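You operate a simulated robot arm through the tools that you are given. There is no shell and no other tool. Be economical: measure what you need, move in short steps, check, and stop when the job is done.

Carry out the task below with a simulated robot arm. There is one attempt and no reset: what you move stays moved.

Task
Trace the drawing with the pink pen on the bright light box, then switch it off.
Fine: dial to bright first; park the pen, stand the gold weight beside the silver one. Set down upright: pink pen.

It is judged by the outcome, as a careful person would: the job done as asked, and still so three seconds after it is handed in. It fails if anything else is knocked over, pushed out of place, dropped, spilled or broken.

Robot
A 7-joint arm with a two-finger parallel gripper on a trunk, on a base that drives. Base frame: it is fixed to the floor where the robot stands at the start and does not move with it; the origin is under the middle of the robot, x ahead of it, y to its left, z up; the surface under the hand at the start is at about z = 740. Readings come in mm, degrees, newtons and seconds.
Its first joint turns from -166.0 to 166.0 degrees. Places, roughly: light box dial [600, -200, 800]; light box switch [500, -200, 800]. Payload 3.43 kg.
The TCP is the grasp point between the finger pads, 30 mm short of the fingertips. In the tool frame z runs along the fingers and y along their closing line. The gripper opens to 94 mm. The fingers are 28 mm wide and 10 mm thick; the gripper's body (50 by 96 mm) begins 55 mm behind the TCP.
Orientation is told as [roll, pitch, yaw] about the base's x, y, z axes, in that order, counted from this pose: with the fingers straight down and closing along the base's y, the tool's x points along the base's -x, its y along +y and its z along -z.

Tools
- The arm moves only by the tool servo_tool. Its argument "steps" is a list of rows, each a list of 7 numbers: the shift along the tool's x, y, z in mm, then the turn, a rotation vector about the tool's x, y, z in degrees, then the gripper command, from -1 (fully open) to 1 (shut), values between in proportion. In form: [[tx, ty, tz, wx, wy, wz, grip], ...]. A call has 1 to 12 rows; each row shifts and turns the commanded pose from where the row before left it, along the tool's axes as they then stand. Each row takes 0.2 s and may step no farther than 50 mm and 8.6 degrees from the row before; otherwise, or with a gripper value out of range, the whole call is refused. Where a pose cannot be reached the arm comes as near as it can. A force on the tool above 90 N (or 10 N above the force at the start of the call, whichever is more), or a blocked arm, ends the call early, and 0.2 s more pass. The fingers move at their own pace (about 45 mm/s each) and stop on an object; they squeeze with about 33 N. The grip force told is the motor's: it shows also when the fingers shut on nothing. Time passes only in rows, and 0.2 s behind the last, so rows that do not move let the fingers close. It gives the time, the measured TCP pose, the force on the tool (base axes), the opening and the grip force at its end, in the units of the frame above (readings bear some noise), with the torque about the TCP (base axes, N m) and any sound that the robot's microphone picked up.
- Cameras (640 x 400 px; columns grow to the right, rows downward): "scene" is now at [474.2, 217.9, 1054.3]; the picture's right is [-0.04, -1.00, 0.00], its down [0.59, -0.03, -0.81] and it looks along [0.81, -0.04, 0.59] (base axes); focal length 214 px, centre (320, 200). "wrist" rides on the gripper at [76, 14, -102] in the tool frame; the picture's right is [-0.18, 0.98, 0.00], its down [-0.75, -0.14, -0.64] and it looks along [-0.63, -0.12, 0.77] (tool axes); focal length 243 px, centre (320, 200). There is no depth. A picture from a camera that has moved, and an enlarged one, comes with that camera's place and axes in the base frame and with its lens. The place of the scene camera against the robot may be out by one fixed shift of up to 12 mm in any direction.
- get_image(camera): a new picture of that camera. The clock stands still meanwhile.
- lift_body(by): slides the trunk up (or, below 0, down) by that many mm; the arm and the scene camera ride with it, the base frame stays. It gives what a move gives, with no picture.
- steer(legs): drives the robot by 1 to 6 legs, each [ahead, left, turn to the left] in mm, mm and degrees, along the robot's own axes; the way and the turn of a leg run together, so that a leg with both is an arc; at most 1500 mm and 180 degrees a leg. The arm and the cameras ride along, it lands a little off, and it stops where it bumps. It gives what a move gives.
- aim_head(pan, tilt): turns the head with the scene camera to pan (to the left, within 103 degrees either way) and tilt (down, from -29 to 69), counted from straight ahead of the robot. It gives what a move gives.
- enlarge(camera, box): a new picture of the part [left, top, right, bottom] of that camera's present view, enlarged. The clock stands still meanwhile.
- job_done(): hands the job in; it is judged then, once.

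Work in short steps. Places have to be worked out from the pictures, the camera data and where the tool is seen: move nearer, look again, correct. Check each grasp and each placing, and mend what went wrong. You have 120 turns and 82 pictures in all, those below and enlarged ones among them. Open the gripper and draw the arm clear of the work before you hand the job in, unless the task says otherwise; then end with one line.

The tools are called after ">>>" by a JSON object that holds its "method" and its "body". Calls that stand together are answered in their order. servo_tool: Moves the arm, as the interface text tells. Its arguments: {"type":"object","properties":{"steps":{"type":"array"}},"required":["steps"]} The other tools are called the same way: lift_body (by) slides the trunk up or down; steer (legs) drives the base; aim_head (pan, tilt) turns the head that bears the scene camera; get_image (camera) takes a picture; enlarge (camera, box) takes an enlarged picture of a part of a camera's view; job_done () hands the job in.

At the start:

```text
clock: 0.0
tool_pos: [731.7, -90.7, 1023.4]
ee_rot: [-16.2, 17.9, -6.5]
wrist_force: [-0.4, 0.3, 0.0]
wrist_torque: [-0.02, 0.0, 0.02]
gripper_width: 93.8
finger_force: 0.2
trunk travel left (down, up): [-40.0, 450.0]
robot x, y, heading: [1.2, 3.0, -0.0]
head pan, tilt: [-103.1, 68.8]
```

scene: 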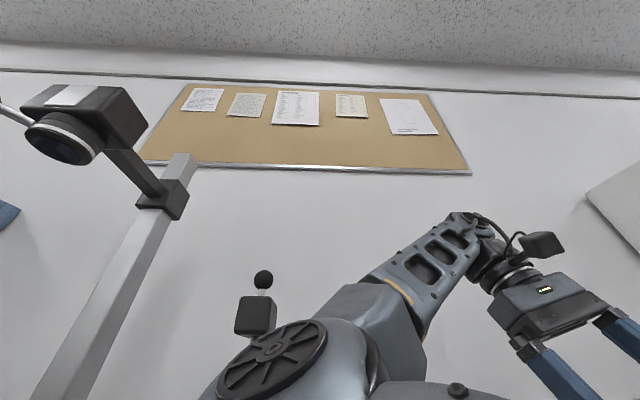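
wrist: 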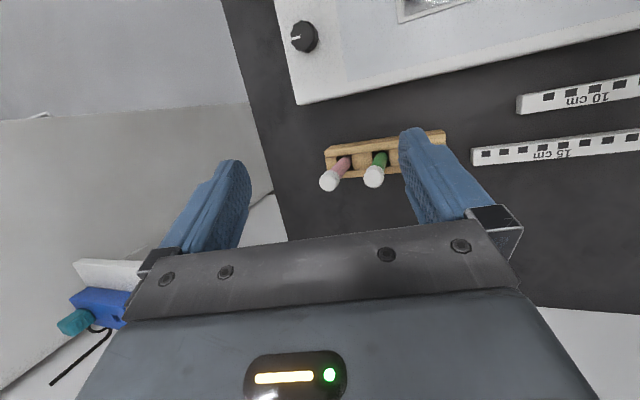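

The scene camera looks up at the wall; I aim the head toward the work to see the bench.

>>> {"method": "aim_head", "body": {"pan": -15, "tilt": 45}}

>>> {"method": "get_image", "body": {"camera": "scene"}}

```text
clock: 1.6
tool_pos: [731.1, -92.8, 1021.2]
ee_rot: [-16.4, 18.2, -7.0]
wrist_force: [0.2, -0.9, 0.6]
wrist_torque: [-0.01, -0.01, 0.02]
gripper_width: 94.1
finger_force: 0.1
trunk travel left (down, up): [-40.0, 450.0]
robot x, y, heading: [0.3, 1.6, -0.1]
head pan, tilt: [-15.0, 45.0]
```

```text
79 pictures are left
camera scene: at [476.0, 216.6, 1052.8], right [-0.06, -1.0, 0.0], down [0.57, -0.04, -0.82], along [0.82, -0.05, 0.57], focal length 214 px, centre (320, 200)
```

scene: 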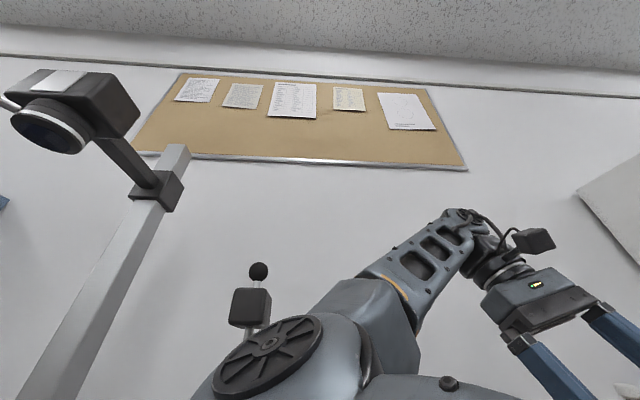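

The head reading changed but the view hardly did. I try another aim to learn how the camera responds.

>>> {"method": "aim_head", "body": {"pan": 0, "tilt": -20}}

>>> {"method": "get_image", "body": {"camera": "scene"}}

```text
clock: 3.0
tool_pos: [732.2, -93.3, 1022.4]
ee_rot: [-16.4, 18.2, -7.0]
wrist_force: [-0.6, 0.0, -0.2]
wrist_torque: [0.02, 0.03, -0.01]
gripper_width: 94.1
finger_force: 0.0
trunk travel left (down, up): [-40.0, 450.0]
robot x, y, heading: [0.4, 3.1, -0.1]
head pan, tilt: [0.0, -20.0]
```

```text
78 pictures are left
camera scene: at [476.0, 216.6, 1052.8], right [-0.06, -1.0, 0.0], down [0.57, -0.04, -0.82], along [0.82, -0.05, 0.57], focal length 214 px, centre (320, 200)
```

scene: 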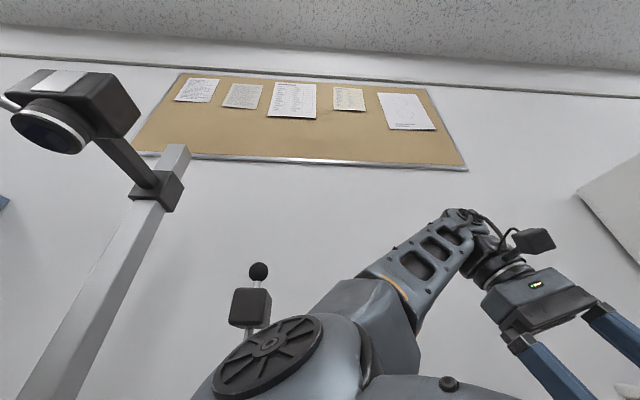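

The head does not carry this camera; it seems to ride on an arm link. I'll work mainly with the wrist camera, starting with a fresh view.

>>> {"method": "get_image", "body": {"camera": "wrist"}}

```text
77 pictures are left
camera wrist: at [694.3, -46.3, 1134.1], right [0.2, 0.93, -0.32], down [0.92, -0.07, 0.39], along [0.34, -0.37, -0.86], focal length 243 px, centre (320, 200)
```

wrist: 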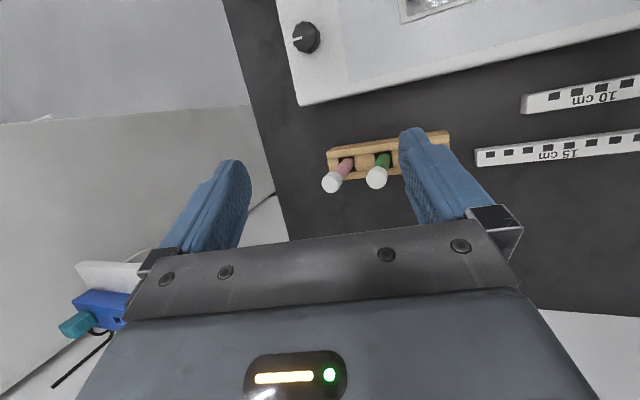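

The picture's top is toward the robot; the light box lies close, nearer than reach allows. I raise the trunk and back up 200 mm, then look again.

>>> {"method": "lift_body", "body": {"by": 150}}

>>> {"method": "steer", "body": {"legs": [[-250, 0, 0]]}}

>>> {"method": "get_image", "body": {"camera": "wrist"}}

>>> {"method": "get_image", "body": {"camera": "scene"}}

```text
clock: 4.7
tool_pos: [732.1, -91.9, 1171.6]
ee_rot: [-16.5, 18.2, -6.9]
wrist_force: [0.2, 0.1, 0.4]
wrist_torque: [0.03, -0.03, 0.04]
gripper_width: 94.0
finger_force: 0.0
trunk travel left (down, up): [-190.0, 300.0]
robot x, y, heading: [-2.8, 5.1, -0.1]
head pan, tilt: [0.0, -20.0]
```

```text
clock: 6.5
tool_pos: [483.2, -93.3, 1171.1]
ee_rot: [-16.4, 18.2, -7.0]
wrist_force: [0.7, -0.4, 0.6]
wrist_torque: [0.01, 0.03, 0.01]
gripper_width: 94.0
finger_force: 0.1
trunk travel left (down, up): [-190.0, 300.0]
robot x, y, heading: [-249.8, 1.1, -0.1]
head pan, tilt: [0.0, -20.0]
```

```text
76 pictures are left
camera wrist: at [446.0, -46.8, 1284.0], right [0.2, 0.92, -0.32], down [0.92, -0.07, 0.39], along [0.34, -0.37, -0.86], focal length 243 px, centre (320, 200)
```

wrist: 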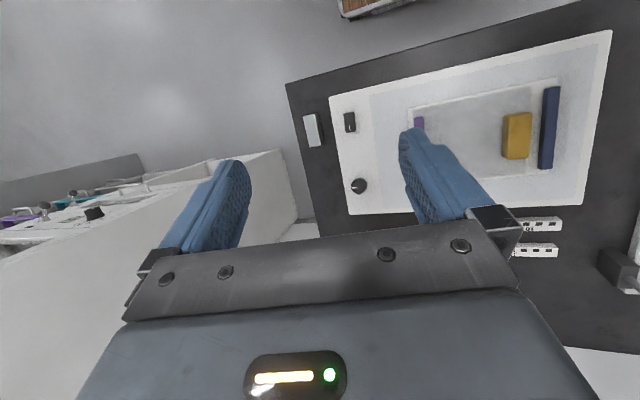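

```text
75 pictures are left
camera scene: at [228.1, 216.7, 1202.8], right [-0.05, -1.0, 0.0], down [0.57, -0.03, -0.82], along [0.82, -0.04, 0.57], focal length 214 px, centre (320, 200)
```

scene: 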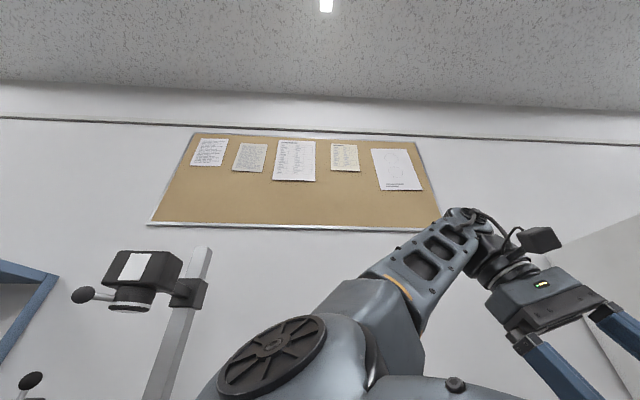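

A good overview. I enlarge the light box part.

>>> {"method": "enlarge", "body": {"camera": "wrist", "box": [280, 0, 640, 225]}}

>>> {"method": "enlarge", "body": {"camera": "scene", "box": [360, 140, 440, 200]}}

```text
1.78 times, centred on (460, 112) of wrist
camera zoom: at [446.0, -46.8, 1284.0], right [0.2, 0.92, -0.32], down [0.92, -0.07, 0.39], along [0.34, -0.37, -0.86], focal length 431 px, centre (71, 356)
```

zoom: 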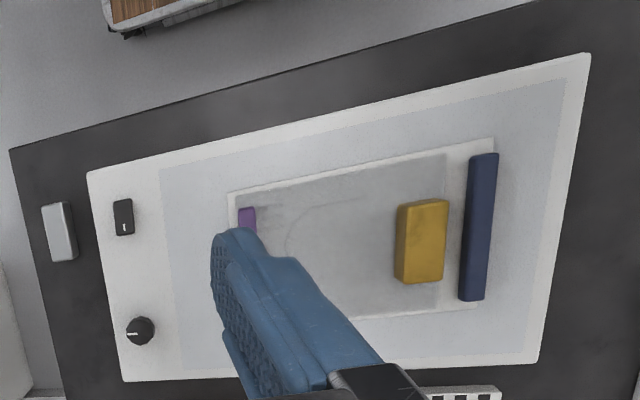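

```text
6.67 times, centred on (400, 170) of scene
camera zoom: at [228.1, 216.7, 1202.8], right [-0.05, -1.0, 0.0], down [0.57, -0.03, -0.82], along [0.82, -0.04, 0.57], focal length 1430 px, centre (-213, 400)
```

zoom: 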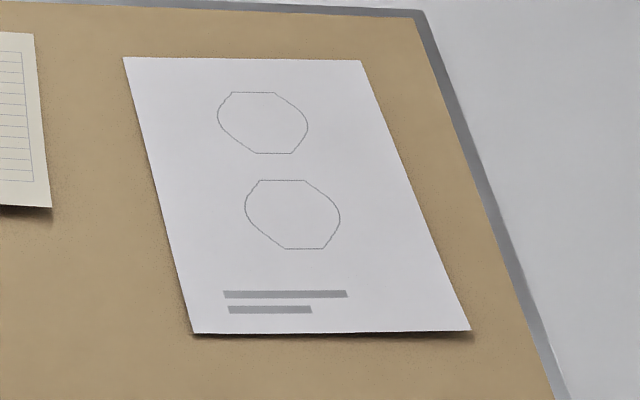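

Layout: light box with dial and switch, drawing with tracing sheet, gold and blue weights, silver block on the mat. I straighten the tool and move over the box for a better view.

>>> {"method": "servo_tool", "body": {"steps": [[0, 0, 0, -3.78, -4.75, -1.08, -1], [0, 0, 0, -3.78, -4.75, -1.08, -1], [0, 0, 0, -3.78, -4.75, -1.08, -1], [0, 0, 0, -3.78, -4.75, -1.08, -1], [-7, -38.5, 0, 0, 0, 0, -1], [-7, -38.5, 0, 0, 0, 0, -1], [-7, -38.5, 0, 0, 0, 0, -1], [-7, -38.5, 0, 0, 0, 0, -1], [-7, -38.5, 0, 0, 0, 0, -1], [-7, -38.5, 0, 0, 0, 0, -1], [0, 0, 0, 0, 0, 0, -1]]}}

>>> {"method": "get_image", "body": {"camera": "wrist"}}

```text
clock: 8.9
tool_pos: [525.2, -326.5, 1171.7]
ee_rot: [0.0, 0.0, 0.0]
wrist_force: [0.8, -0.3, 0.2]
wrist_torque: [0.01, -0.02, 0.03]
gripper_width: 94.2
finger_force: 0.1
trunk travel left (down, up): [-190.0, 300.0]
robot x, y, heading: [-246.8, 0.5, 0.0]
head pan, tilt: [0.0, -20.0]
```

```text
72 pictures are left
camera wrist: at [449.0, -312.1, 1273.9], right [0.18, 0.98, 0.0], down [0.75, -0.14, 0.64], along [0.63, -0.12, -0.77], focal length 243 px, centre (320, 200)
```

wrist: 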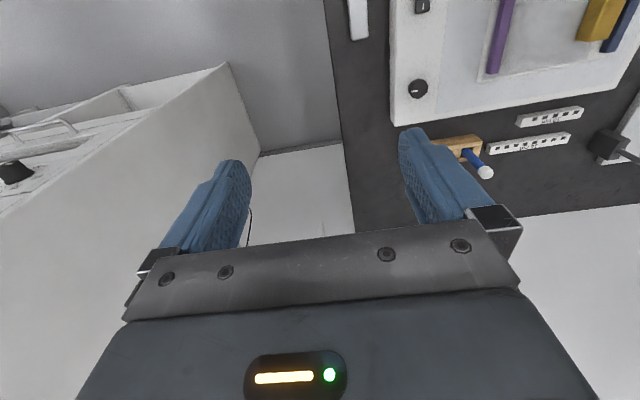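

The box extends to the left (+y). I move the tool back over it.

>>> {"method": "servo_tool", "body": {"steps": [[12, 46, 0, 0, 0, 0, -1], [12, 46, 0, 0, 0, 0, -1], [12, 46, 0, 0, 0, 0, -1], [12, 46, 0, 0, 0, 0, -1], [12, 46, 0, 0, 0, 0, -1], [12, 46, 0, 0, 0, 0, -1], [0, 0, 0, 0, 0, 0, -1]]}}

>>> {"method": "get_image", "body": {"camera": "wrist"}}

>>> {"method": "enlarge", "body": {"camera": "wrist", "box": [200, 0, 560, 225]}}

```text
clock: 10.4
tool_pos: [435.5, -129.0, 1172.6]
ee_rot: [0.4, -0.2, -11.5]
wrist_force: [0.7, 0.1, -0.6]
wrist_torque: [-0.01, -0.01, -0.05]
gripper_width: 94.0
finger_force: 0.0
trunk travel left (down, up): [-190.0, 300.0]
robot x, y, heading: [-250.4, 1.3, -0.1]
head pan, tilt: [0.0, -20.0]
stopped in row 7: the arm was blocked; the commanded pose is now the measured one
```

```text
71 pictures are left
camera wrist: at [363.6, -101.0, 1275.1], right [0.38, 0.93, 0.01], down [0.71, -0.29, 0.64], along [0.6, -0.24, -0.77], focal length 243 px, centre (320, 200)
```

wrist: 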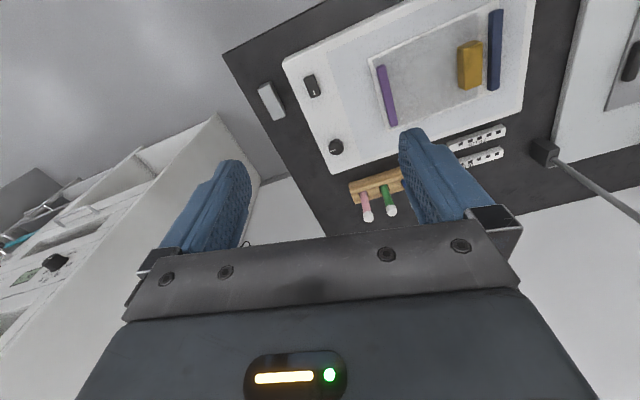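

```text
1.78 times, centred on (380, 112) of wrist
camera zoom: at [363.6, -101.0, 1275.1], right [0.38, 0.93, 0.01], down [0.71, -0.29, 0.64], along [0.6, -0.24, -0.77], focal length 431 px, centre (213, 356)
```

zoom: 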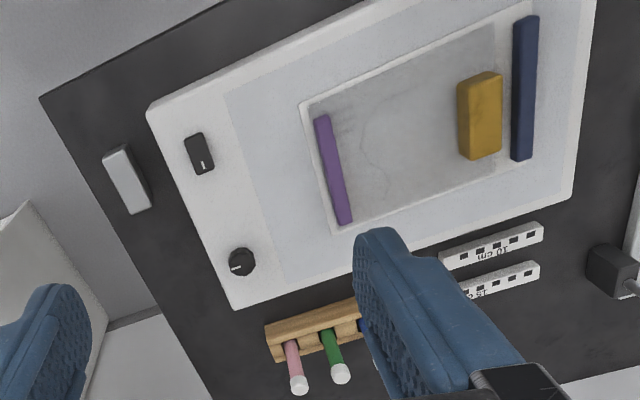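

I triangulate: dial ≈(607,-161,803), switch ≈(478,-155), gold ≈(547,108), silver ≈(477,-251), pink pen ≈(777,-146). I drive 100 mm forward for reach and lower the trunk to look closer.

>>> {"method": "steer", "body": {"legs": [[100, 0, 0]]}}

>>> {"method": "lift_body", "body": {"by": -110}}

>>> {"method": "get_image", "body": {"camera": "wrist"}}

```text
clock: 11.6
tool_pos: [532.4, -128.7, 1172.3]
ee_rot: [0.2, -0.1, -11.4]
wrist_force: [0.1, -0.1, -0.8]
wrist_torque: [-0.01, 0.01, 0.01]
gripper_width: 93.9
finger_force: 0.1
trunk travel left (down, up): [-190.0, 300.0]
robot x, y, heading: [-155.8, 2.5, -0.1]
head pan, tilt: [0.0, -20.0]
```

```text
clock: 13.0
tool_pos: [533.9, -128.3, 1062.0]
ee_rot: [0.2, -0.2, -11.5]
wrist_force: [0.1, -0.2, 0.8]
wrist_torque: [0.04, -0.03, 0.0]
gripper_width: 94.3
finger_force: 0.1
trunk travel left (down, up): [-80.0, 410.0]
robot x, y, heading: [-149.2, -1.1, -0.1]
head pan, tilt: [0.0, -20.0]
```

```text
69 pictures are left
camera wrist: at [461.0, -100.6, 1164.9], right [0.38, 0.93, 0.0], down [0.71, -0.29, 0.64], along [0.6, -0.24, -0.77], focal length 243 px, centre (320, 200)
```

wrist: 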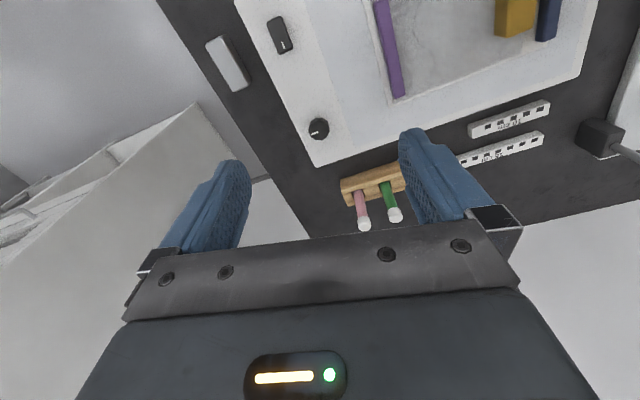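

>>> {"method": "enlarge", "body": {"camera": "wrist", "box": [250, 0, 410, 100]}}

>>> {"method": "enlarge", "body": {"camera": "wrist", "box": [270, 90, 366, 150]}}

>>> {"method": "enlarge", "body": {"camera": "wrist", "box": [330, 140, 426, 240]}}

```text
4.00 times, centred on (330, 50) of wrist
camera zoom: at [461.0, -100.6, 1164.9], right [0.38, 0.93, 0.0], down [0.71, -0.29, 0.64], along [0.6, -0.24, -0.77], focal length 970 px, centre (280, 800)
```

zoom: 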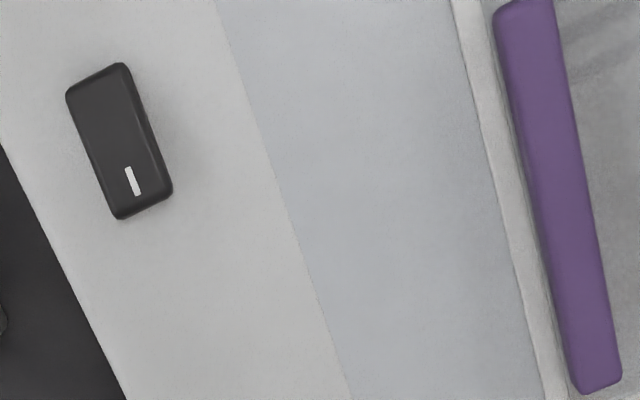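

```text
6.67 times, centred on (318, 120) of wrist
camera zoom: at [461.0, -100.6, 1164.9], right [0.38, 0.93, 0.0], down [0.71, -0.29, 0.64], along [0.6, -0.24, -0.77], focal length 1618 px, centre (333, 733)
```

zoom: 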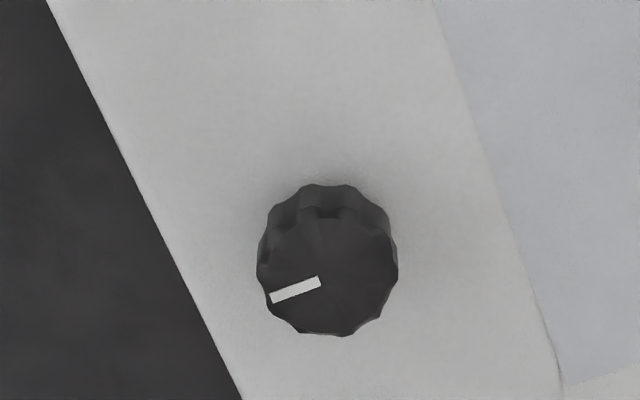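

```text
4.00 times, centred on (378, 190) of wrist
camera zoom: at [461.0, -100.6, 1164.9], right [0.38, 0.93, 0.0], down [0.71, -0.29, 0.64], along [0.6, -0.24, -0.77], focal length 970 px, centre (88, 240)
```

zoom: 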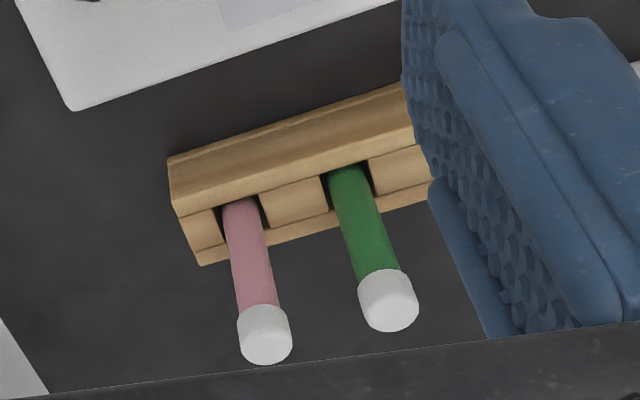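

Dial pointer faces -y; switch's white mark at its far end; pens stand upright in a rack. I straighten yaw and descend above the dial to check centring.

>>> {"method": "servo_tool", "body": {"steps": [[0, 0, 0, 0, 0, -5.75, -1], [0, 0, 0, 0, 0, -5.75, -1], [-15.2, -6.6, 32.4, 0, 0, 0, -1], [-15.2, -6.6, 32.4, 0, 0, 0, -1], [-15.2, -6.6, 32.4, 0, 0, 0, -1], [-15.2, -6.6, 32.4, 0, 0, 0, -1], [-15.2, -6.6, 32.4, 0, 0, 0, -1], [0, 0, 0, 0, 0, 0, -1]]}}

>>> {"method": "get_image", "body": {"camera": "wrist"}}

```text
clock: 14.8
tool_pos: [609.2, -160.3, 900.0]
ee_rot: [0.1, -0.1, 0.1]
wrist_force: [-0.5, -0.7, 0.2]
wrist_torque: [-0.02, -0.02, 0.03]
gripper_width: 93.9
finger_force: 0.0
trunk travel left (down, up): [-80.0, 410.0]
robot x, y, heading: [-150.5, 2.3, -0.3]
head pan, tilt: [0.0, -20.0]
```

```text
65 pictures are left
camera wrist: at [532.7, -147.4, 1002.3], right [0.18, 0.98, 0.0], down [0.75, -0.14, 0.64], along [0.63, -0.11, -0.77], focal length 243 px, centre (320, 200)
```

wrist: 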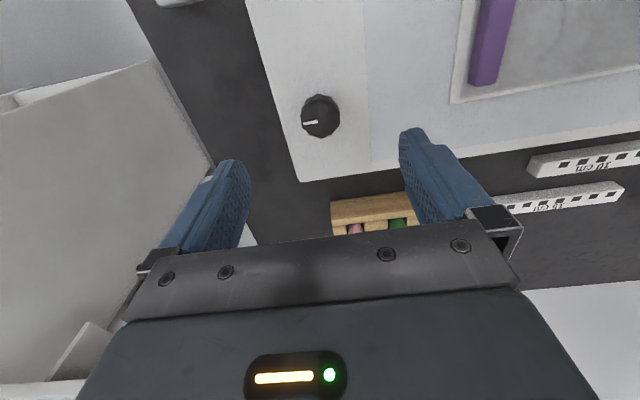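

Knob top ≈(607,-160). I descend with open fingers to just around it and look.

>>> {"method": "servo_tool", "body": {"steps": [[2, 0, 20, 0, 0, 0, -1], [0, 0, 20, 0, 0, 0, -1], [0, 0, 20, 0, 0, 0, -1], [0, 0, 13, 0, 0, 0, -1], [0, 0, 0, 0, 0, 0, -1]]}}

>>> {"method": "get_image", "body": {"camera": "wrist"}}

```text
clock: 16.0
tool_pos: [606.6, -160.4, 827.0]
ee_rot: [0.2, -0.2, 0.2]
wrist_force: [0.1, -1.1, 0.3]
wrist_torque: [-0.02, 0.01, 0.01]
gripper_width: 94.0
finger_force: 0.0
trunk travel left (down, up): [-80.0, 410.0]
robot x, y, heading: [-154.0, -0.5, -0.1]
head pan, tilt: [0.0, -20.0]
```

```text
64 pictures are left
camera wrist: at [530.7, -146.7, 929.8], right [0.18, 0.98, 0.0], down [0.75, -0.14, 0.64], along [0.63, -0.11, -0.77], focal length 243 px, centre (320, 200)
```

wrist: 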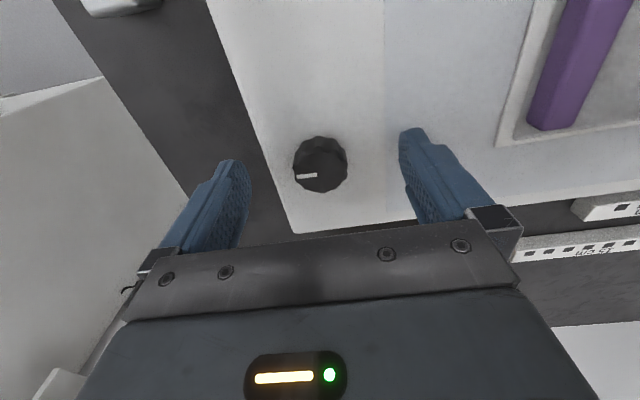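

Knob is centred between the fingers, top ≈804. I go down 6 mm and close on it.

>>> {"method": "servo_tool", "body": {"steps": [[0, 0, 6, 0, 0, 0, -1], [0, 0, 0, 0, 0, 0, 0], [0, 0, 0, 0, 0, 0, 1], [0, 0, 0, 0, 0, 0, 1], [0, 0, 0, 0, 0, 0, 1], [0, 0, 0, 0, 0, 0, 1]]}}

```text
clock: 17.4
tool_pos: [606.5, -160.4, 823.5]
ee_rot: [0.3, -0.1, 0.1]
wrist_force: [-1.4, 5.7, -0.4]
wrist_torque: [-0.07, -0.01, 0.0]
gripper_width: 31.0
finger_force: 38.1
trunk travel left (down, up): [-80.0, 410.0]
robot x, y, heading: [-153.8, -2.8, -0.1]
head pan, tilt: [0.0, -20.0]
```

The knob is held (31 mm). I turn it clockwise by 32° and watch torque and light.

>>> {"method": "servo_tool", "body": {"steps": [[0, 0, 0, 0, 0, 8, 1], [0, 0, 0, 0, 0, 8, 1], [0, 0, 0, 0, 0, 8, 1], [0, 0, 0, 0, 0, 8, 1], [0, 0, 0, 0, 0, 0, 1]]}}

>>> {"method": "get_image", "body": {"camera": "wrist"}}

```text
clock: 18.6
tool_pos: [607.0, -158.6, 822.3]
ee_rot: [0.2, 0.0, -31.9]
wrist_force: [-7.1, 12.6, -0.4]
wrist_torque: [-0.4, -0.04, 0.03]
gripper_width: 31.0
finger_force: 45.1
trunk travel left (down, up): [-80.0, 410.0]
robot x, y, heading: [-151.2, 1.3, -0.4]
head pan, tilt: [0.0, -20.0]
```

```text
63 pictures are left
camera wrist: at [550.2, -107.9, 924.3], right [0.68, 0.74, 0.0], down [0.56, -0.52, 0.64], along [0.47, -0.43, -0.77], focal length 243 px, centre (320, 200)
```

wrist: 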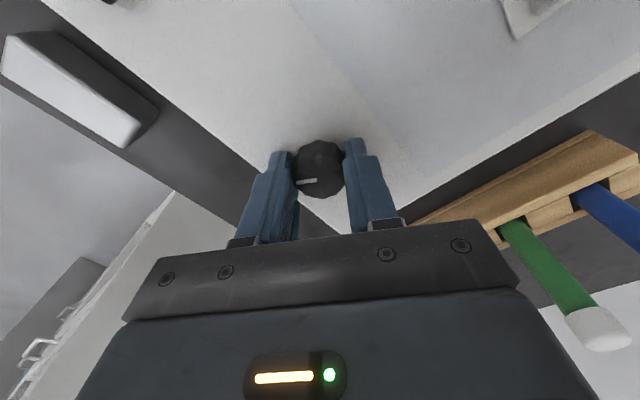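

The knob follows. The panel seems no darker; I continue clockwise another 40° and compare.

>>> {"method": "servo_tool", "body": {"steps": [[0, 0, 0, 0, 0, 8, 1], [0, 0, 0, 0, 0, 8, 1], [0, 0, 0, 0, 0, 8, 1], [0, 0, 0, 0, 0, 8, 1], [0, 0, 0, 0, 0, 8, 1], [0, 0, 0, 0, 0, 0, 1]]}}

>>> {"method": "get_image", "body": {"camera": "wrist"}}

```text
clock: 20.0
tool_pos: [607.6, -158.7, 822.1]
ee_rot: [0.3, 0.2, -71.8]
wrist_force: [-4.3, 15.2, -5.7]
wrist_torque: [0.15, 0.59, -0.02]
gripper_width: 31.2
finger_force: 45.0
trunk travel left (down, up): [-80.0, 410.0]
robot x, y, heading: [-153.0, -0.3, -0.0]
head pan, tilt: [0.0, -20.0]
```

```text
62 pictures are left
camera wrist: at [597.7, -83.1, 924.5], right [0.99, 0.13, 0.0], down [0.1, -0.76, 0.64], along [0.09, -0.63, -0.77], focal length 243 px, centre (320, 200)
```

wrist: 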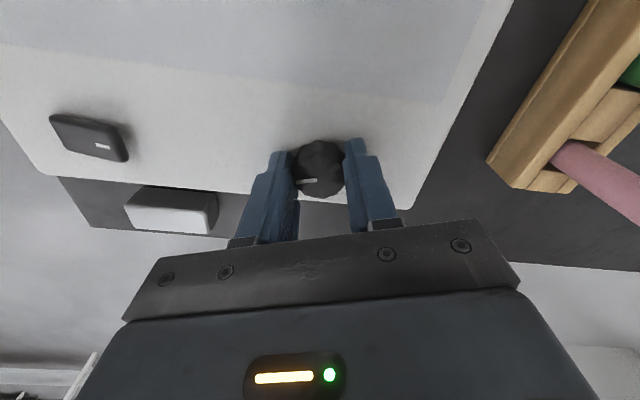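

The panel shows no change; maybe it is off. I enlarge the switch to judge the rocker's state.

>>> {"method": "enlarge", "body": {"camera": "wrist", "box": [20, 90, 180, 190]}}

```text
4.00 times, centred on (100, 140) of wrist
camera zoom: at [597.7, -83.1, 924.5], right [0.99, 0.13, 0.0], down [0.1, -0.76, 0.64], along [0.09, -0.63, -0.77], focal length 970 px, centre (1200, 440)
```

zoom: 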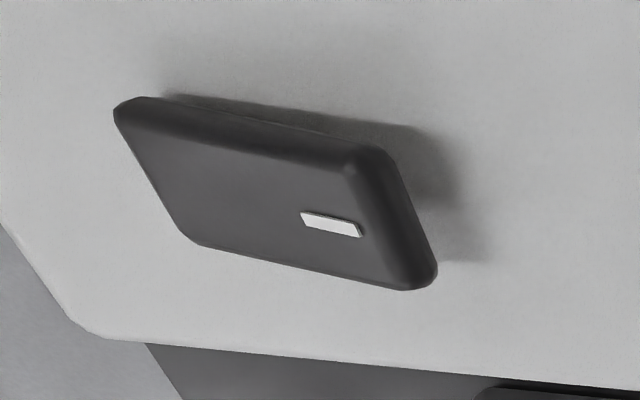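

The marked end (+x) of the rocker is raised, so it is off now. I release the knob, rise, turn to yaw -90 with closed fingers and go above the marked end at ≈(496,-161).

>>> {"method": "servo_tool", "body": {"steps": [[0, 0, 0, 0, 0, 0, -1], [0, 0, 0, 0, 0, 0, -1], [0, 0, 0, 0, 0, 0, -1], [0, 0, -40, 0, 0, 0, -1], [0, 0, -10, 0, 0, 8.6, 0], [0, 0, 0, 0, 0, 8.6, 1], [0, 0, 0, 0, 0, 1, 1], [-1, -37, 0, 0, 0, 0, 1], [-1, -37, 0, 0, 0, 0, 1], [0, -36, 0, 0, 0, 0, 1], [0, 0, 20, 0, 0, 0, 1], [0, 0, 0, 0, 0, 0, 1]]}}

>>> {"method": "get_image", "body": {"camera": "wrist"}}

```text
clock: 22.6
tool_pos: [498.4, -161.2, 851.6]
ee_rot: [0.2, 0.2, -90.0]
wrist_force: [-1.0, 0.9, 0.3]
wrist_torque: [0.0, 0.02, 0.0]
gripper_width: 0.1
finger_force: 33.0
trunk travel left (down, up): [-80.0, 410.0]
robot x, y, heading: [-149.3, -1.2, 0.1]
head pan, tilt: [0.0, -20.0]
```

```text
60 pictures are left
camera wrist: at [513.1, -87.0, 954.2], right [0.98, -0.18, 0.0], down [-0.14, -0.76, 0.64], along [-0.12, -0.63, -0.77], focal length 243 px, centre (320, 200)
```

wrist: 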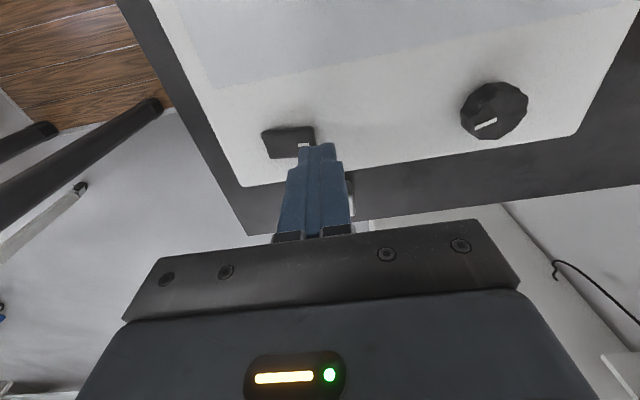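

Fingertips are over the marked end. I press down gradually.

>>> {"method": "servo_tool", "body": {"steps": [[0, -2, 8, 0, 0, 0, 1], [0, 0, 6, 0, 0, 0, 1], [0, 0, 3, 0, 0, 0, 1], [0, 0, 3, 0, 0, 0, 1], [0, 0, 3, 0, 0, 0, 1], [0, 0, 0, 0, 0, 0, 1]]}}

```text
clock: 24.0
tool_pos: [495.4, -161.8, 830.5]
ee_rot: [0.1, 0.3, -90.0]
wrist_force: [0.1, 0.3, 6.5]
wrist_torque: [-0.06, 0.04, 0.02]
gripper_width: 0.0
finger_force: 33.1
trunk travel left (down, up): [-80.0, 410.0]
robot x, y, heading: [-149.2, -0.1, 0.1]
head pan, tilt: [0.0, -20.0]
heard: click
```

Contact force and a click. I rise and look at the panel.

>>> {"method": "servo_tool", "body": {"steps": [[0, 0, -30, 0, 0, 0, 1], [0, 0, -30, 0, 0, 0, 1], [0, 0, 0, 0, 0, 0, 1]]}}

>>> {"method": "get_image", "body": {"camera": "wrist"}}

```text
clock: 24.8
tool_pos: [495.6, -162.5, 890.1]
ee_rot: [0.2, 0.1, -90.0]
wrist_force: [0.5, 0.2, 0.0]
wrist_torque: [0.0, -0.02, 0.01]
gripper_width: 0.0
finger_force: 32.9
trunk travel left (down, up): [-80.0, 410.0]
robot x, y, heading: [-149.5, -2.2, -0.2]
head pan, tilt: [0.0, -20.0]
```

```text
59 pictures are left
camera wrist: at [510.0, -86.4, 991.9], right [0.98, -0.19, 0.0], down [-0.14, -0.76, 0.64], along [-0.12, -0.63, -0.77], focal length 243 px, centre (320, 200)
```

wrist: 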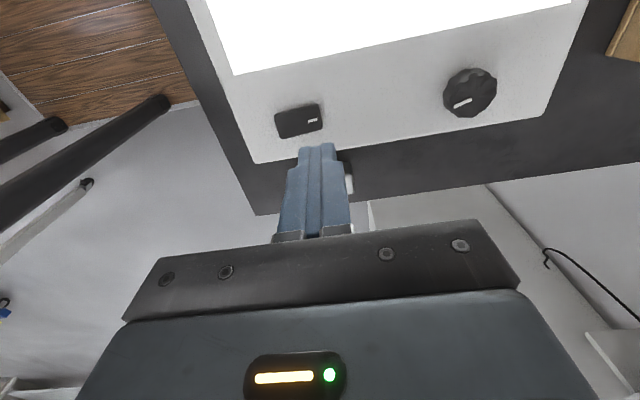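

The light is on and bright. I rise and turn back to yaw 0 to inspect the drawing.

>>> {"method": "servo_tool", "body": {"steps": [[0, 0, -10, 0, 0, -8.2, 1], [0, 0, -10, 0, 0, -8.2, 1], [0, 0, -10, 0, 0, -8.2, 1], [0, 0, -10, 0, 0, -8.2, 1], [0, 0, -10, 0, 0, -8.2, 1], [0, 0, -10, 0, 0, -8.2, 1], [0, 0, -10, 0, 0, -8.2, 1], [0, 0, -10, 0, 0, -8.2, 1], [0, 0, -10, 0, 0, -8.2, 1], [0, 0, -10, 0, 0, -8.2, 1], [0, 0, 0, 0, 0, -8, 1]]}}

>>> {"method": "servo_tool", "body": {"steps": [[-11, 40, 0, 0, 0, 0, -1], [-11, 40, 0, 0, 0, 0, -1], [-11, 40, 0, 0, 0, 0, -1], [-11, 40, 0, 0, 0, 0, -1], [-10, 40, 0, 0, 0, 0, -1], [0, 0, 0, 0, 0, 0, -1]]}}

>>> {"method": "get_image", "body": {"camera": "wrist"}}

```text
clock: 27.2
tool_pos: [495.9, -162.7, 988.9]
ee_rot: [0.2, -0.1, 0.1]
wrist_force: [-0.2, 0.1, 0.6]
wrist_torque: [0.01, -0.03, -0.01]
gripper_width: 0.0
finger_force: 32.7
trunk travel left (down, up): [-80.0, 410.0]
robot x, y, heading: [-152.1, -1.5, -0.1]
head pan, tilt: [0.0, -20.0]
```

```text
clock: 28.2
tool_pos: [528.9, -86.1, 986.6]
ee_rot: [-0.7, 0.8, -11.6]
wrist_force: [0.3, -0.5, 0.7]
wrist_torque: [-0.02, -0.01, 0.02]
gripper_width: 87.2
finger_force: 0.1
trunk travel left (down, up): [-80.0, 410.0]
robot x, y, heading: [-151.4, -0.4, 0.0]
head pan, tilt: [0.0, -20.0]
stopped in row 5: the arm was blocked; the commanded pose is now the measured one
```

```text
58 pictures are left
camera wrist: at [459.1, -56.1, 1089.7], right [0.38, 0.93, -0.01], down [0.72, -0.28, 0.64], along [0.59, -0.25, -0.77], focal length 243 px, centre (320, 200)
```

wrist: 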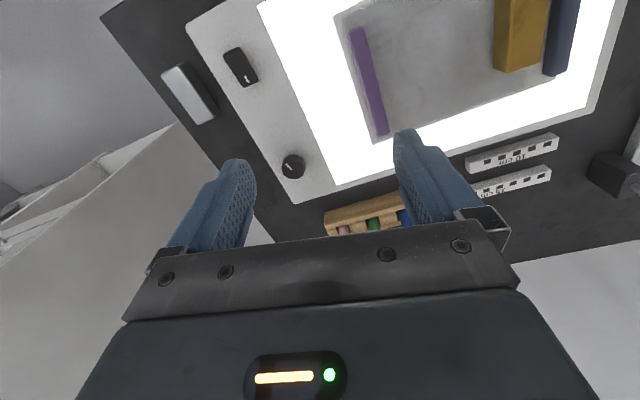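

The arm blocks near yaw 0 as it moves left; I'll use yaw around -90 there. First an enlarged look at the paper from here.

>>> {"method": "enlarge", "body": {"camera": "wrist", "box": [320, 0, 608, 180]}}

```text
2.22 times, centred on (464, 90) of wrist
camera zoom: at [459.1, -56.1, 1089.7], right [0.38, 0.93, -0.01], down [0.72, -0.28, 0.64], along [0.59, -0.25, -0.77], focal length 539 px, centre (0, 444)
```

zoom: 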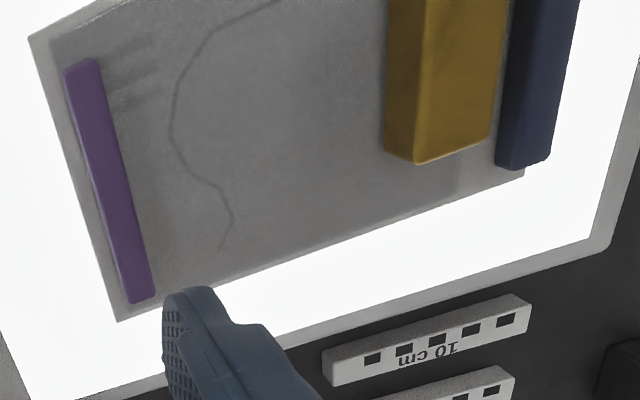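

I turn to yaw -90 and move over the sheet to see the whole drawing.

>>> {"method": "servo_tool", "body": {"steps": [[0, 0, -4, 0, 0, 7.85, -1], [0, 0, -4, 0, 0, 7.85, -1], [0, 0, -4, 0, 0, 7.85, -1], [0, 0, -4, 0, 0, 7.85, -1], [0, 0, -4, 0, 0, 7.85, -1], [0, 0, -4, 0, 0, 7.85, -1], [0, 0, -4, 0, 0, 7.85, -1], [0, 0, -4, 0, 0, 7.85, -1], [0, 0, -4, 0, 0, 7.85, -1], [0, 0, 0, 0, 0, 7.85, -1]]}}

>>> {"method": "servo_tool", "body": {"steps": [[33, 4, 0, 0, 0, 0, -1], [33, 4, 0, 0, 0, 0, -1], [33, 4, 0, 0, 0, 0, -1], [33, 4, 0, 0, 0, 0, -1], [0, 0, 0, 0, 0, 0, -1]]}}

>>> {"method": "enlarge", "body": {"camera": "wrist", "box": [160, 0, 480, 200]}}

```text
clock: 30.4
tool_pos: [532.3, -90.0, 1007.7]
ee_rot: [-3.3, -2.9, -90.9]
wrist_force: [0.6, 0.7, 0.0]
wrist_torque: [-0.03, -0.01, -0.01]
gripper_width: 94.2
finger_force: 0.1
trunk travel left (down, up): [-80.0, 410.0]
robot x, y, heading: [-150.7, 0.1, -0.2]
head pan, tilt: [0.0, -20.0]
```

```text
clock: 31.0
tool_pos: [530.8, -90.2, 1005.7]
ee_rot: [-3.0, -3.2, -101.0]
wrist_force: [-0.1, -0.1, -0.6]
wrist_torque: [-0.05, -0.04, 0.01]
gripper_width: 94.4
finger_force: 0.1
trunk travel left (down, up): [-80.0, 410.0]
robot x, y, heading: [-149.8, 0.0, -0.0]
head pan, tilt: [0.0, -20.0]
stopped in row 3: the arm was blocked; the commanded pose is now the measured one
```

```text
2.00 times, centred on (320, 100) of wrist
camera zoom: at [564.7, -14.8, 1102.9], right [0.93, -0.37, -0.04], down [-0.24, -0.68, 0.69], along [-0.28, -0.63, -0.72], focal length 485 px, centre (320, 400)
```

zoom: 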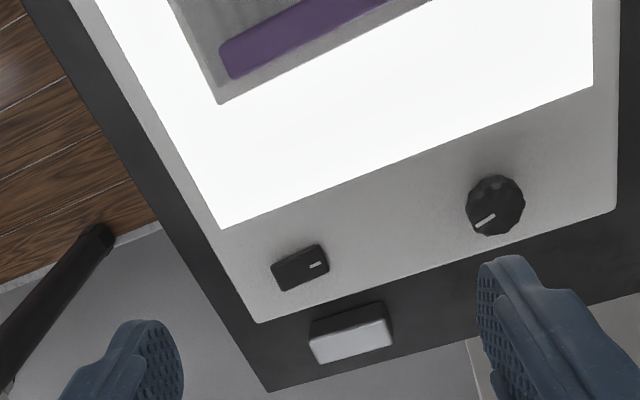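

Blocked at y≈-90 whatever the yaw, so it looks like a first-joint limit straight ahead. I turn the base left 25° so that all work lies on the robot's right.

>>> {"method": "steer", "body": {"legs": [[0, 0, 25]]}}

>>> {"method": "get_image", "body": {"camera": "wrist"}}

```text
clock: 32.7
tool_pos: [504.4, 205.8, 1006.2]
ee_rot: [-3.0, -3.2, -75.7]
wrist_force: [0.1, 0.6, 0.4]
wrist_torque: [-0.01, 0.01, 0.02]
gripper_width: 94.1
finger_force: 0.0
trunk travel left (down, up): [-80.0, 410.0]
robot x, y, heading: [-151.6, 0.9, 24.9]
head pan, tilt: [0.0, -20.0]
```

```text
55 pictures are left
camera wrist: at [503.4, 289.4, 1103.3], right [1.0, 0.06, -0.04], down [0.07, -0.72, 0.69], along [0.01, -0.69, -0.72], focal length 243 px, centre (320, 200)
```

wrist: 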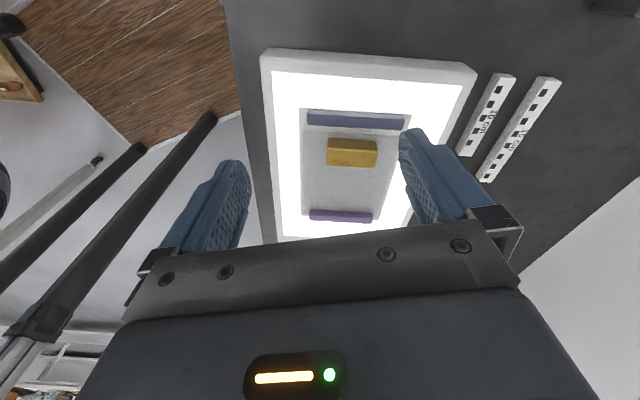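

Now the whole sheet is reachable in view. I level the tool at yaw -90 and move over the sheet.

>>> {"method": "servo_tool", "body": {"steps": [[0, 0, 0, -1.3, 1.8, 7.15, -1], [0, 0, 0, -1.3, 1.8, 7.15, -1], [-40, 10, 0, 0, 0, 0, -1], [-40, 10, 0, 0, 0, 0, -1], [-30, 10, 0, 0, 0, 0, -1], [-30, 10, 0, 0, 0, 0, -1], [0, 0, 0, 0, 0, 0, -1]]}}

>>> {"method": "enlarge", "body": {"camera": "wrist", "box": [160, 0, 480, 200]}}

```text
clock: 34.3
tool_pos: [544.3, 62.1, 1005.7]
ee_rot: [0.2, 0.1, -90.2]
wrist_force: [0.4, -1.2, 0.3]
wrist_torque: [-0.01, 0.0, 0.0]
gripper_width: 94.0
finger_force: 0.1
trunk travel left (down, up): [-80.0, 410.0]
robot x, y, heading: [-152.6, 0.3, 25.0]
head pan, tilt: [0.0, -20.0]
```

```text
2.00 times, centred on (320, 100) of wrist
camera zoom: at [559.0, 139.5, 1108.2], right [0.98, -0.19, 0.0], down [-0.14, -0.75, 0.64], along [-0.12, -0.63, -0.77], focal length 485 px, centre (320, 400)
```

zoom: 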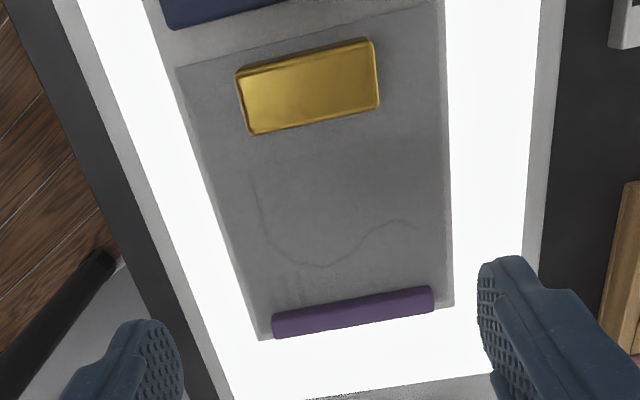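

The drawing shows as a faint curve; I zoom in to see its ends, especially near the gold weight.

>>> {"method": "enlarge", "body": {"camera": "wrist", "box": [250, 50, 394, 140]}}

```text
4.44 times, centred on (322, 95) of wrist
camera zoom: at [559.0, 139.5, 1108.2], right [0.98, -0.19, 0.0], down [-0.14, -0.75, 0.64], along [-0.12, -0.63, -0.77], focal length 1078 px, centre (311, 667)
```

zoom: 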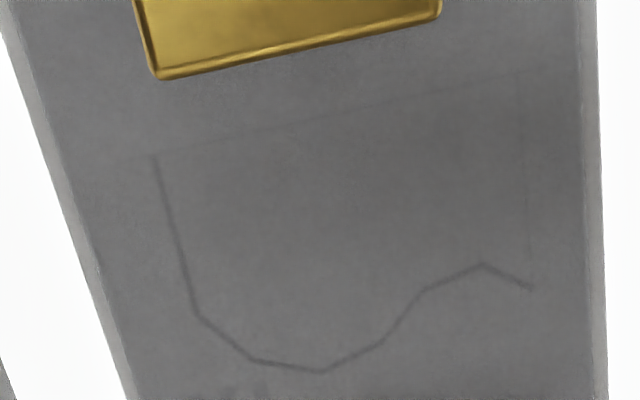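

Part is visible, with possible fainter lines. I return to the dial to turn it to the bright end.

>>> {"method": "servo_tool", "body": {"steps": [[-44.4, 12.5, 0, 0, 0, 0, -1], [-44.4, 12.5, 0, 0, 0, 0, -1], [-44.4, 12.5, 0, 0, 0, 0, -1], [-44.4, 12.5, 0, 0, 0, 0, -1], [-44.4, 12.5, 0, 0, 0, 0, -1], [0, 0, 20, 0, 0, -8.3, -1], [0, 0, 20, 0, 0, -8.3, -1], [0, 0, 20, 0, 0, -8.3, -1], [0, 0, 20, 0, 0, -8.3, -1], [0, 0, 20, 0, 0, -8.3, -1], [0, 0, 20, 0, 0, -8.3, -1], [0, 0, 0, 0, 0, 0, -1]]}}

>>> {"method": "get_image", "body": {"camera": "wrist"}}

```text
clock: 36.9
tool_pos: [605.2, -157.1, 884.7]
ee_rot: [0.2, 0.0, -40.3]
wrist_force: [-0.1, 0.4, 0.3]
wrist_torque: [0.01, 0.02, -0.02]
gripper_width: 94.0
finger_force: 0.1
trunk travel left (down, up): [-80.0, 410.0]
robot x, y, heading: [-148.8, -3.0, 25.0]
head pan, tilt: [0.0, -20.0]
```

```text
52 pictures are left
camera wrist: at [556.0, -97.7, 987.6], right [0.78, 0.63, 0.0], down [0.48, -0.6, 0.64], along [0.41, -0.5, -0.77], focal length 243 px, centre (320, 200)
```

wrist: 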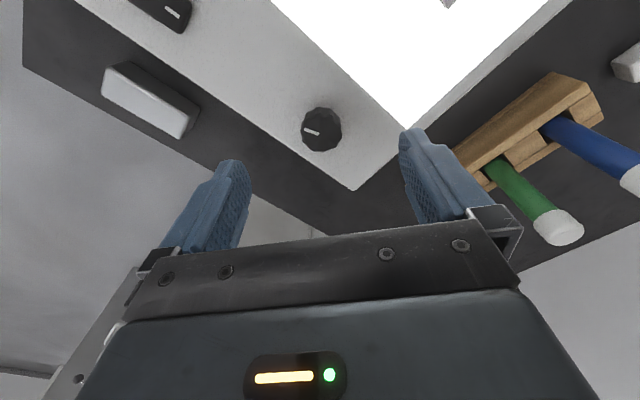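

Knob ≈(608,-160). I descend on it and grip.

>>> {"method": "servo_tool", "body": {"steps": [[-3.5, -1, 20, 0, 0, 0, -1], [0, 0, 20, 0, 0, 0, -1], [0, 0, 12, 0, 0, 0, -1], [0, 0, 10, 0, 0, 0, -0.3], [0, 0, 0, 0, 0, 0, 1], [0, 0, 0, 0, 0, 0, 1], [0, 0, 0, 0, 0, 0, 1], [0, 0, 0, 0, 0, 0, 1], [0, 0, 0, 0, 0, 0, 1]]}}

>>> {"method": "servo_tool", "body": {"steps": [[0, 0, 0, 0, 0, 8, 1], [0, 0, 0, 0, 0, 8, 1], [0, 0, 0, 0, 0, 8, 1], [0, 0, 0, 0, 0, 8, 1], [0, 0, 0, 0, 0, 0, 1]]}}

>>> {"method": "get_image", "body": {"camera": "wrist"}}

```text
clock: 38.9
tool_pos: [607.7, -159.0, 824.1]
ee_rot: [0.0, 0.0, -40.4]
wrist_force: [-2.7, -1.0, -1.8]
wrist_torque: [-0.49, 0.2, -0.03]
gripper_width: 31.1
finger_force: 44.6
trunk travel left (down, up): [-80.0, 410.0]
robot x, y, heading: [-151.3, 1.7, 24.9]
head pan, tilt: [0.0, -20.0]
```

```text
clock: 40.1
tool_pos: [607.9, -158.2, 823.4]
ee_rot: [0.1, 0.1, -72.4]
wrist_force: [3.4, 3.7, 0.4]
wrist_torque: [-0.24, 0.31, 0.65]
gripper_width: 31.8
finger_force: 44.7
trunk travel left (down, up): [-80.0, 410.0]
robot x, y, heading: [-148.3, 1.2, 25.0]
head pan, tilt: [0.0, -20.0]
```

```text
51 pictures are left
camera wrist: at [598.7, -82.8, 926.7], right [0.99, 0.12, 0.0], down [0.09, -0.76, 0.64], along [0.08, -0.64, -0.77], focal length 243 px, centre (320, 200)
```

wrist: 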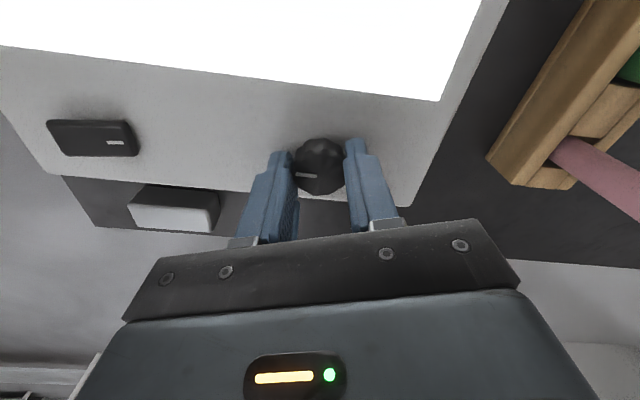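

Torque of 0.65 Nm: the clockwise stop is reached. To verify clockwise is brighter, I turn back about 70° and compare.

>>> {"method": "servo_tool", "body": {"steps": [[0, 0, 0, 0, 0, -8.5, 1], [0, 0, 0, 0, 0, -8.5, 1], [0, 0, 0, 0, 0, -8.5, 1], [0, 0, 0, 0, 0, -8.5, 1], [0, 0, 0, 0, 0, -8.5, 1], [0, 0, 0, 0, 0, -8.5, 1], [0, 0, 0, 0, 0, -8.5, 1], [0, 0, 0, 0, 0, 0, 1]]}}

>>> {"method": "get_image", "body": {"camera": "wrist"}}

```text
clock: 41.9
tool_pos: [607.3, -159.5, 824.0]
ee_rot: [0.0, -0.1, -12.8]
wrist_force: [6.7, 7.2, 5.8]
wrist_torque: [-0.09, 0.53, -0.03]
gripper_width: 31.5
finger_force: 45.1
trunk travel left (down, up): [-80.0, 410.0]
robot x, y, heading: [-149.6, 1.1, 24.9]
head pan, tilt: [0.0, -20.0]
```

```text
50 pictures are left
camera wrist: at [536.4, -129.3, 926.5], right [0.4, 0.92, 0.0], down [0.7, -0.3, 0.64], along [0.59, -0.26, -0.77], focal length 243 px, centre (320, 200)
```

wrist: 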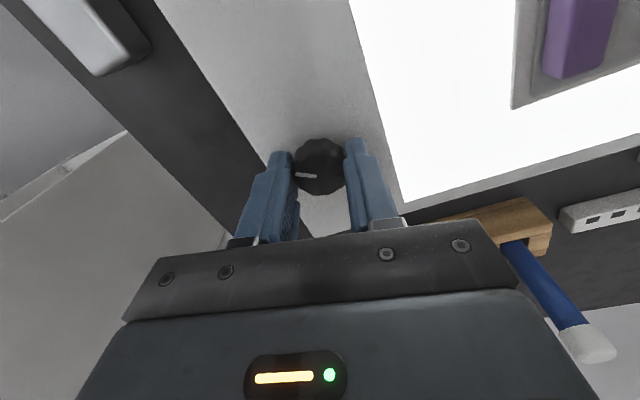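

The panel is slightly dimmer here, so clockwise is brighter. I turn it fully clockwise again to the stop, then release and rise.

>>> {"method": "servo_tool", "body": {"steps": [[0, 0, 0, 0, 0, 8.5, 1], [0, 0, 0, 0, 0, 8.5, 1], [0, 0, 0, 0, 0, 8.5, 1], [0, 0, 0, 0, 0, 8.5, 1], [0, 0, 0, 0, 0, 8.5, 1], [0, 0, 0, 0, 0, 8.5, 1], [0, 0, 0, 0, 0, 8.5, 1], [0, 0, 0, 0, 0, 8.5, 1], [0, 0, 0, 0, 0, 4, 1], [0, 0, 0, 0, 0, 0, 1]]}}

>>> {"method": "servo_tool", "body": {"steps": [[0, 0, 0, 0, 0, 0, -1], [0, 0, 0, 0, 0, 0, -1], [0, 0, 0, 0, 0, 0, -1], [0, 0, -30, 0, 0, 0, -1], [0, 0, -40, 0, 0, 0, -1], [0, 0, -40, 0, 0, 0, -1], [0, 0, -40, 0, 0, 5, -1], [0, 0, 0, 0, 0, 0, -1]]}}

>>> {"method": "get_image", "body": {"camera": "wrist"}}

```text
clock: 44.1
tool_pos: [608.7, -158.2, 824.0]
ee_rot: [0.1, 0.1, -84.9]
wrist_force: [23.5, 15.6, 3.0]
wrist_torque: [0.38, -0.2, 0.3]
gripper_width: 31.7
finger_force: 44.9
trunk travel left (down, up): [-80.0, 410.0]
robot x, y, heading: [-150.1, -0.4, 25.0]
head pan, tilt: [0.0, -20.0]
```

```text
clock: 45.9
tool_pos: [603.7, -162.0, 974.9]
ee_rot: [0.0, 0.0, -90.0]
wrist_force: [-0.2, 0.0, 0.8]
wrist_torque: [0.01, 0.01, 0.03]
gripper_width: 94.0
finger_force: 0.0
trunk travel left (down, up): [-80.0, 410.0]
robot x, y, heading: [-148.2, 1.8, 24.9]
head pan, tilt: [0.0, -20.0]
```

```text
49 pictures are left
camera wrist: at [619.2, -85.6, 1076.6], right [0.98, -0.18, 0.0], down [-0.14, -0.75, 0.64], along [-0.12, -0.63, -0.77], focal length 243 px, centre (320, 200)
```

wrist: 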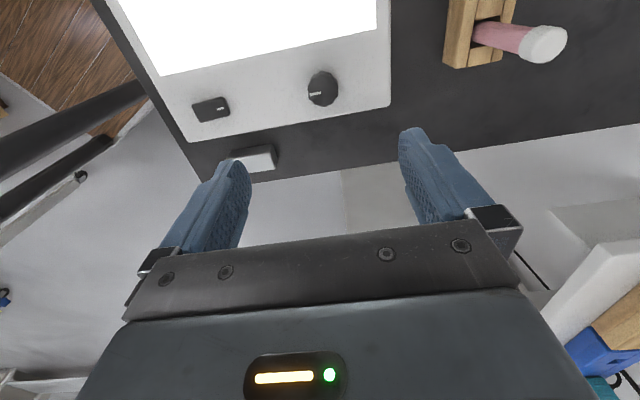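

All in place. I go over the drawing, lower, for a detailed look at full brightness.

>>> {"method": "servo_tool", "body": {"steps": [[36, -11, 11, 0, 0, 0, -1], [36, -11, 11, 0, 0, 0, -1], [36, -11, 11, 0, 0, 0, -1], [36, -11, 11, 0, 0, 0, -1], [36, -11, 11, 0, 0, 0, -1], [0, 0, 0, 0, 0, 0, -1]]}}

>>> {"method": "enlarge", "body": {"camera": "wrist", "box": [220, 20, 444, 160]}}

```text
clock: 47.3
tool_pos: [550.8, 18.2, 918.5]
ee_rot: [-0.1, 0.0, -89.9]
wrist_force: [-0.1, 0.5, -0.5]
wrist_torque: [-0.01, -0.01, 0.01]
gripper_width: 93.9
finger_force: 0.2
trunk travel left (down, up): [-80.0, 410.0]
robot x, y, heading: [-153.5, -0.3, 24.9]
head pan, tilt: [0.0, -20.0]
```

```text
2.86 times, centred on (332, 90) of wrist
camera zoom: at [565.7, 95.3, 1020.8], right [0.98, -0.18, 0.0], down [-0.14, -0.75, 0.64], along [-0.12, -0.63, -0.77], focal length 693 px, centre (286, 514)
```

zoom: 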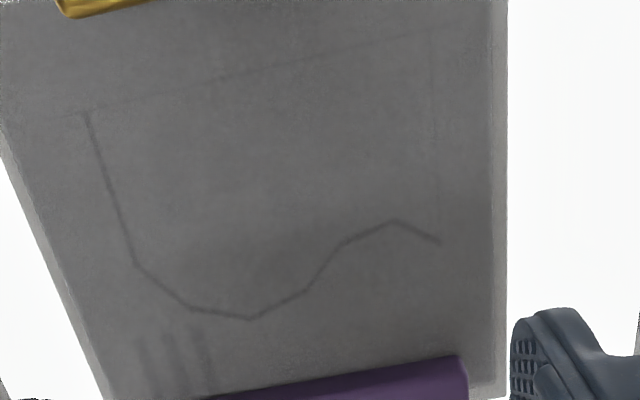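

Faint straight lines join the curve's ends. I zoom into them.

>>> {"method": "enlarge", "body": {"camera": "wrist", "box": [240, 22, 320, 72]}}

>>> {"method": "enlarge", "body": {"camera": "wrist", "box": [320, 22, 400, 112]}}

```text
8.00 times, centred on (280, 47) of wrist
camera zoom: at [565.7, 95.3, 1020.8], right [0.98, -0.18, 0.0], down [-0.14, -0.75, 0.64], along [-0.12, -0.63, -0.77], focal length 1941 px, centre (640, 1424)
```

zoom: 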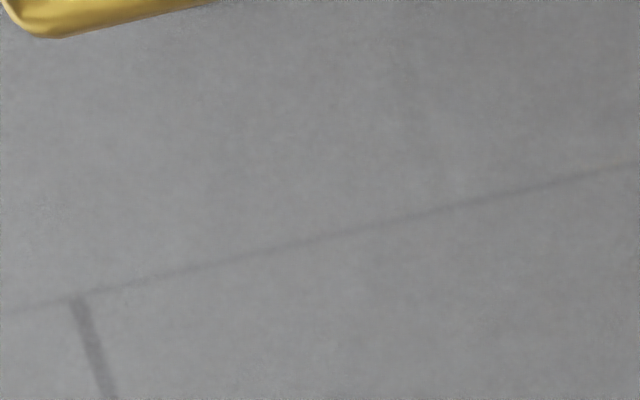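

```text
4.44 times, centred on (360, 67) of wrist
camera zoom: at [565.7, 95.3, 1020.8], right [0.98, -0.18, 0.0], down [-0.14, -0.75, 0.64], along [-0.12, -0.63, -0.77], focal length 1078 px, centre (142, 791)
```

zoom: 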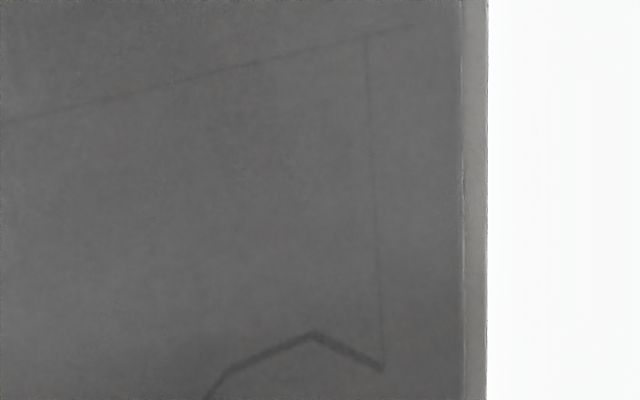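

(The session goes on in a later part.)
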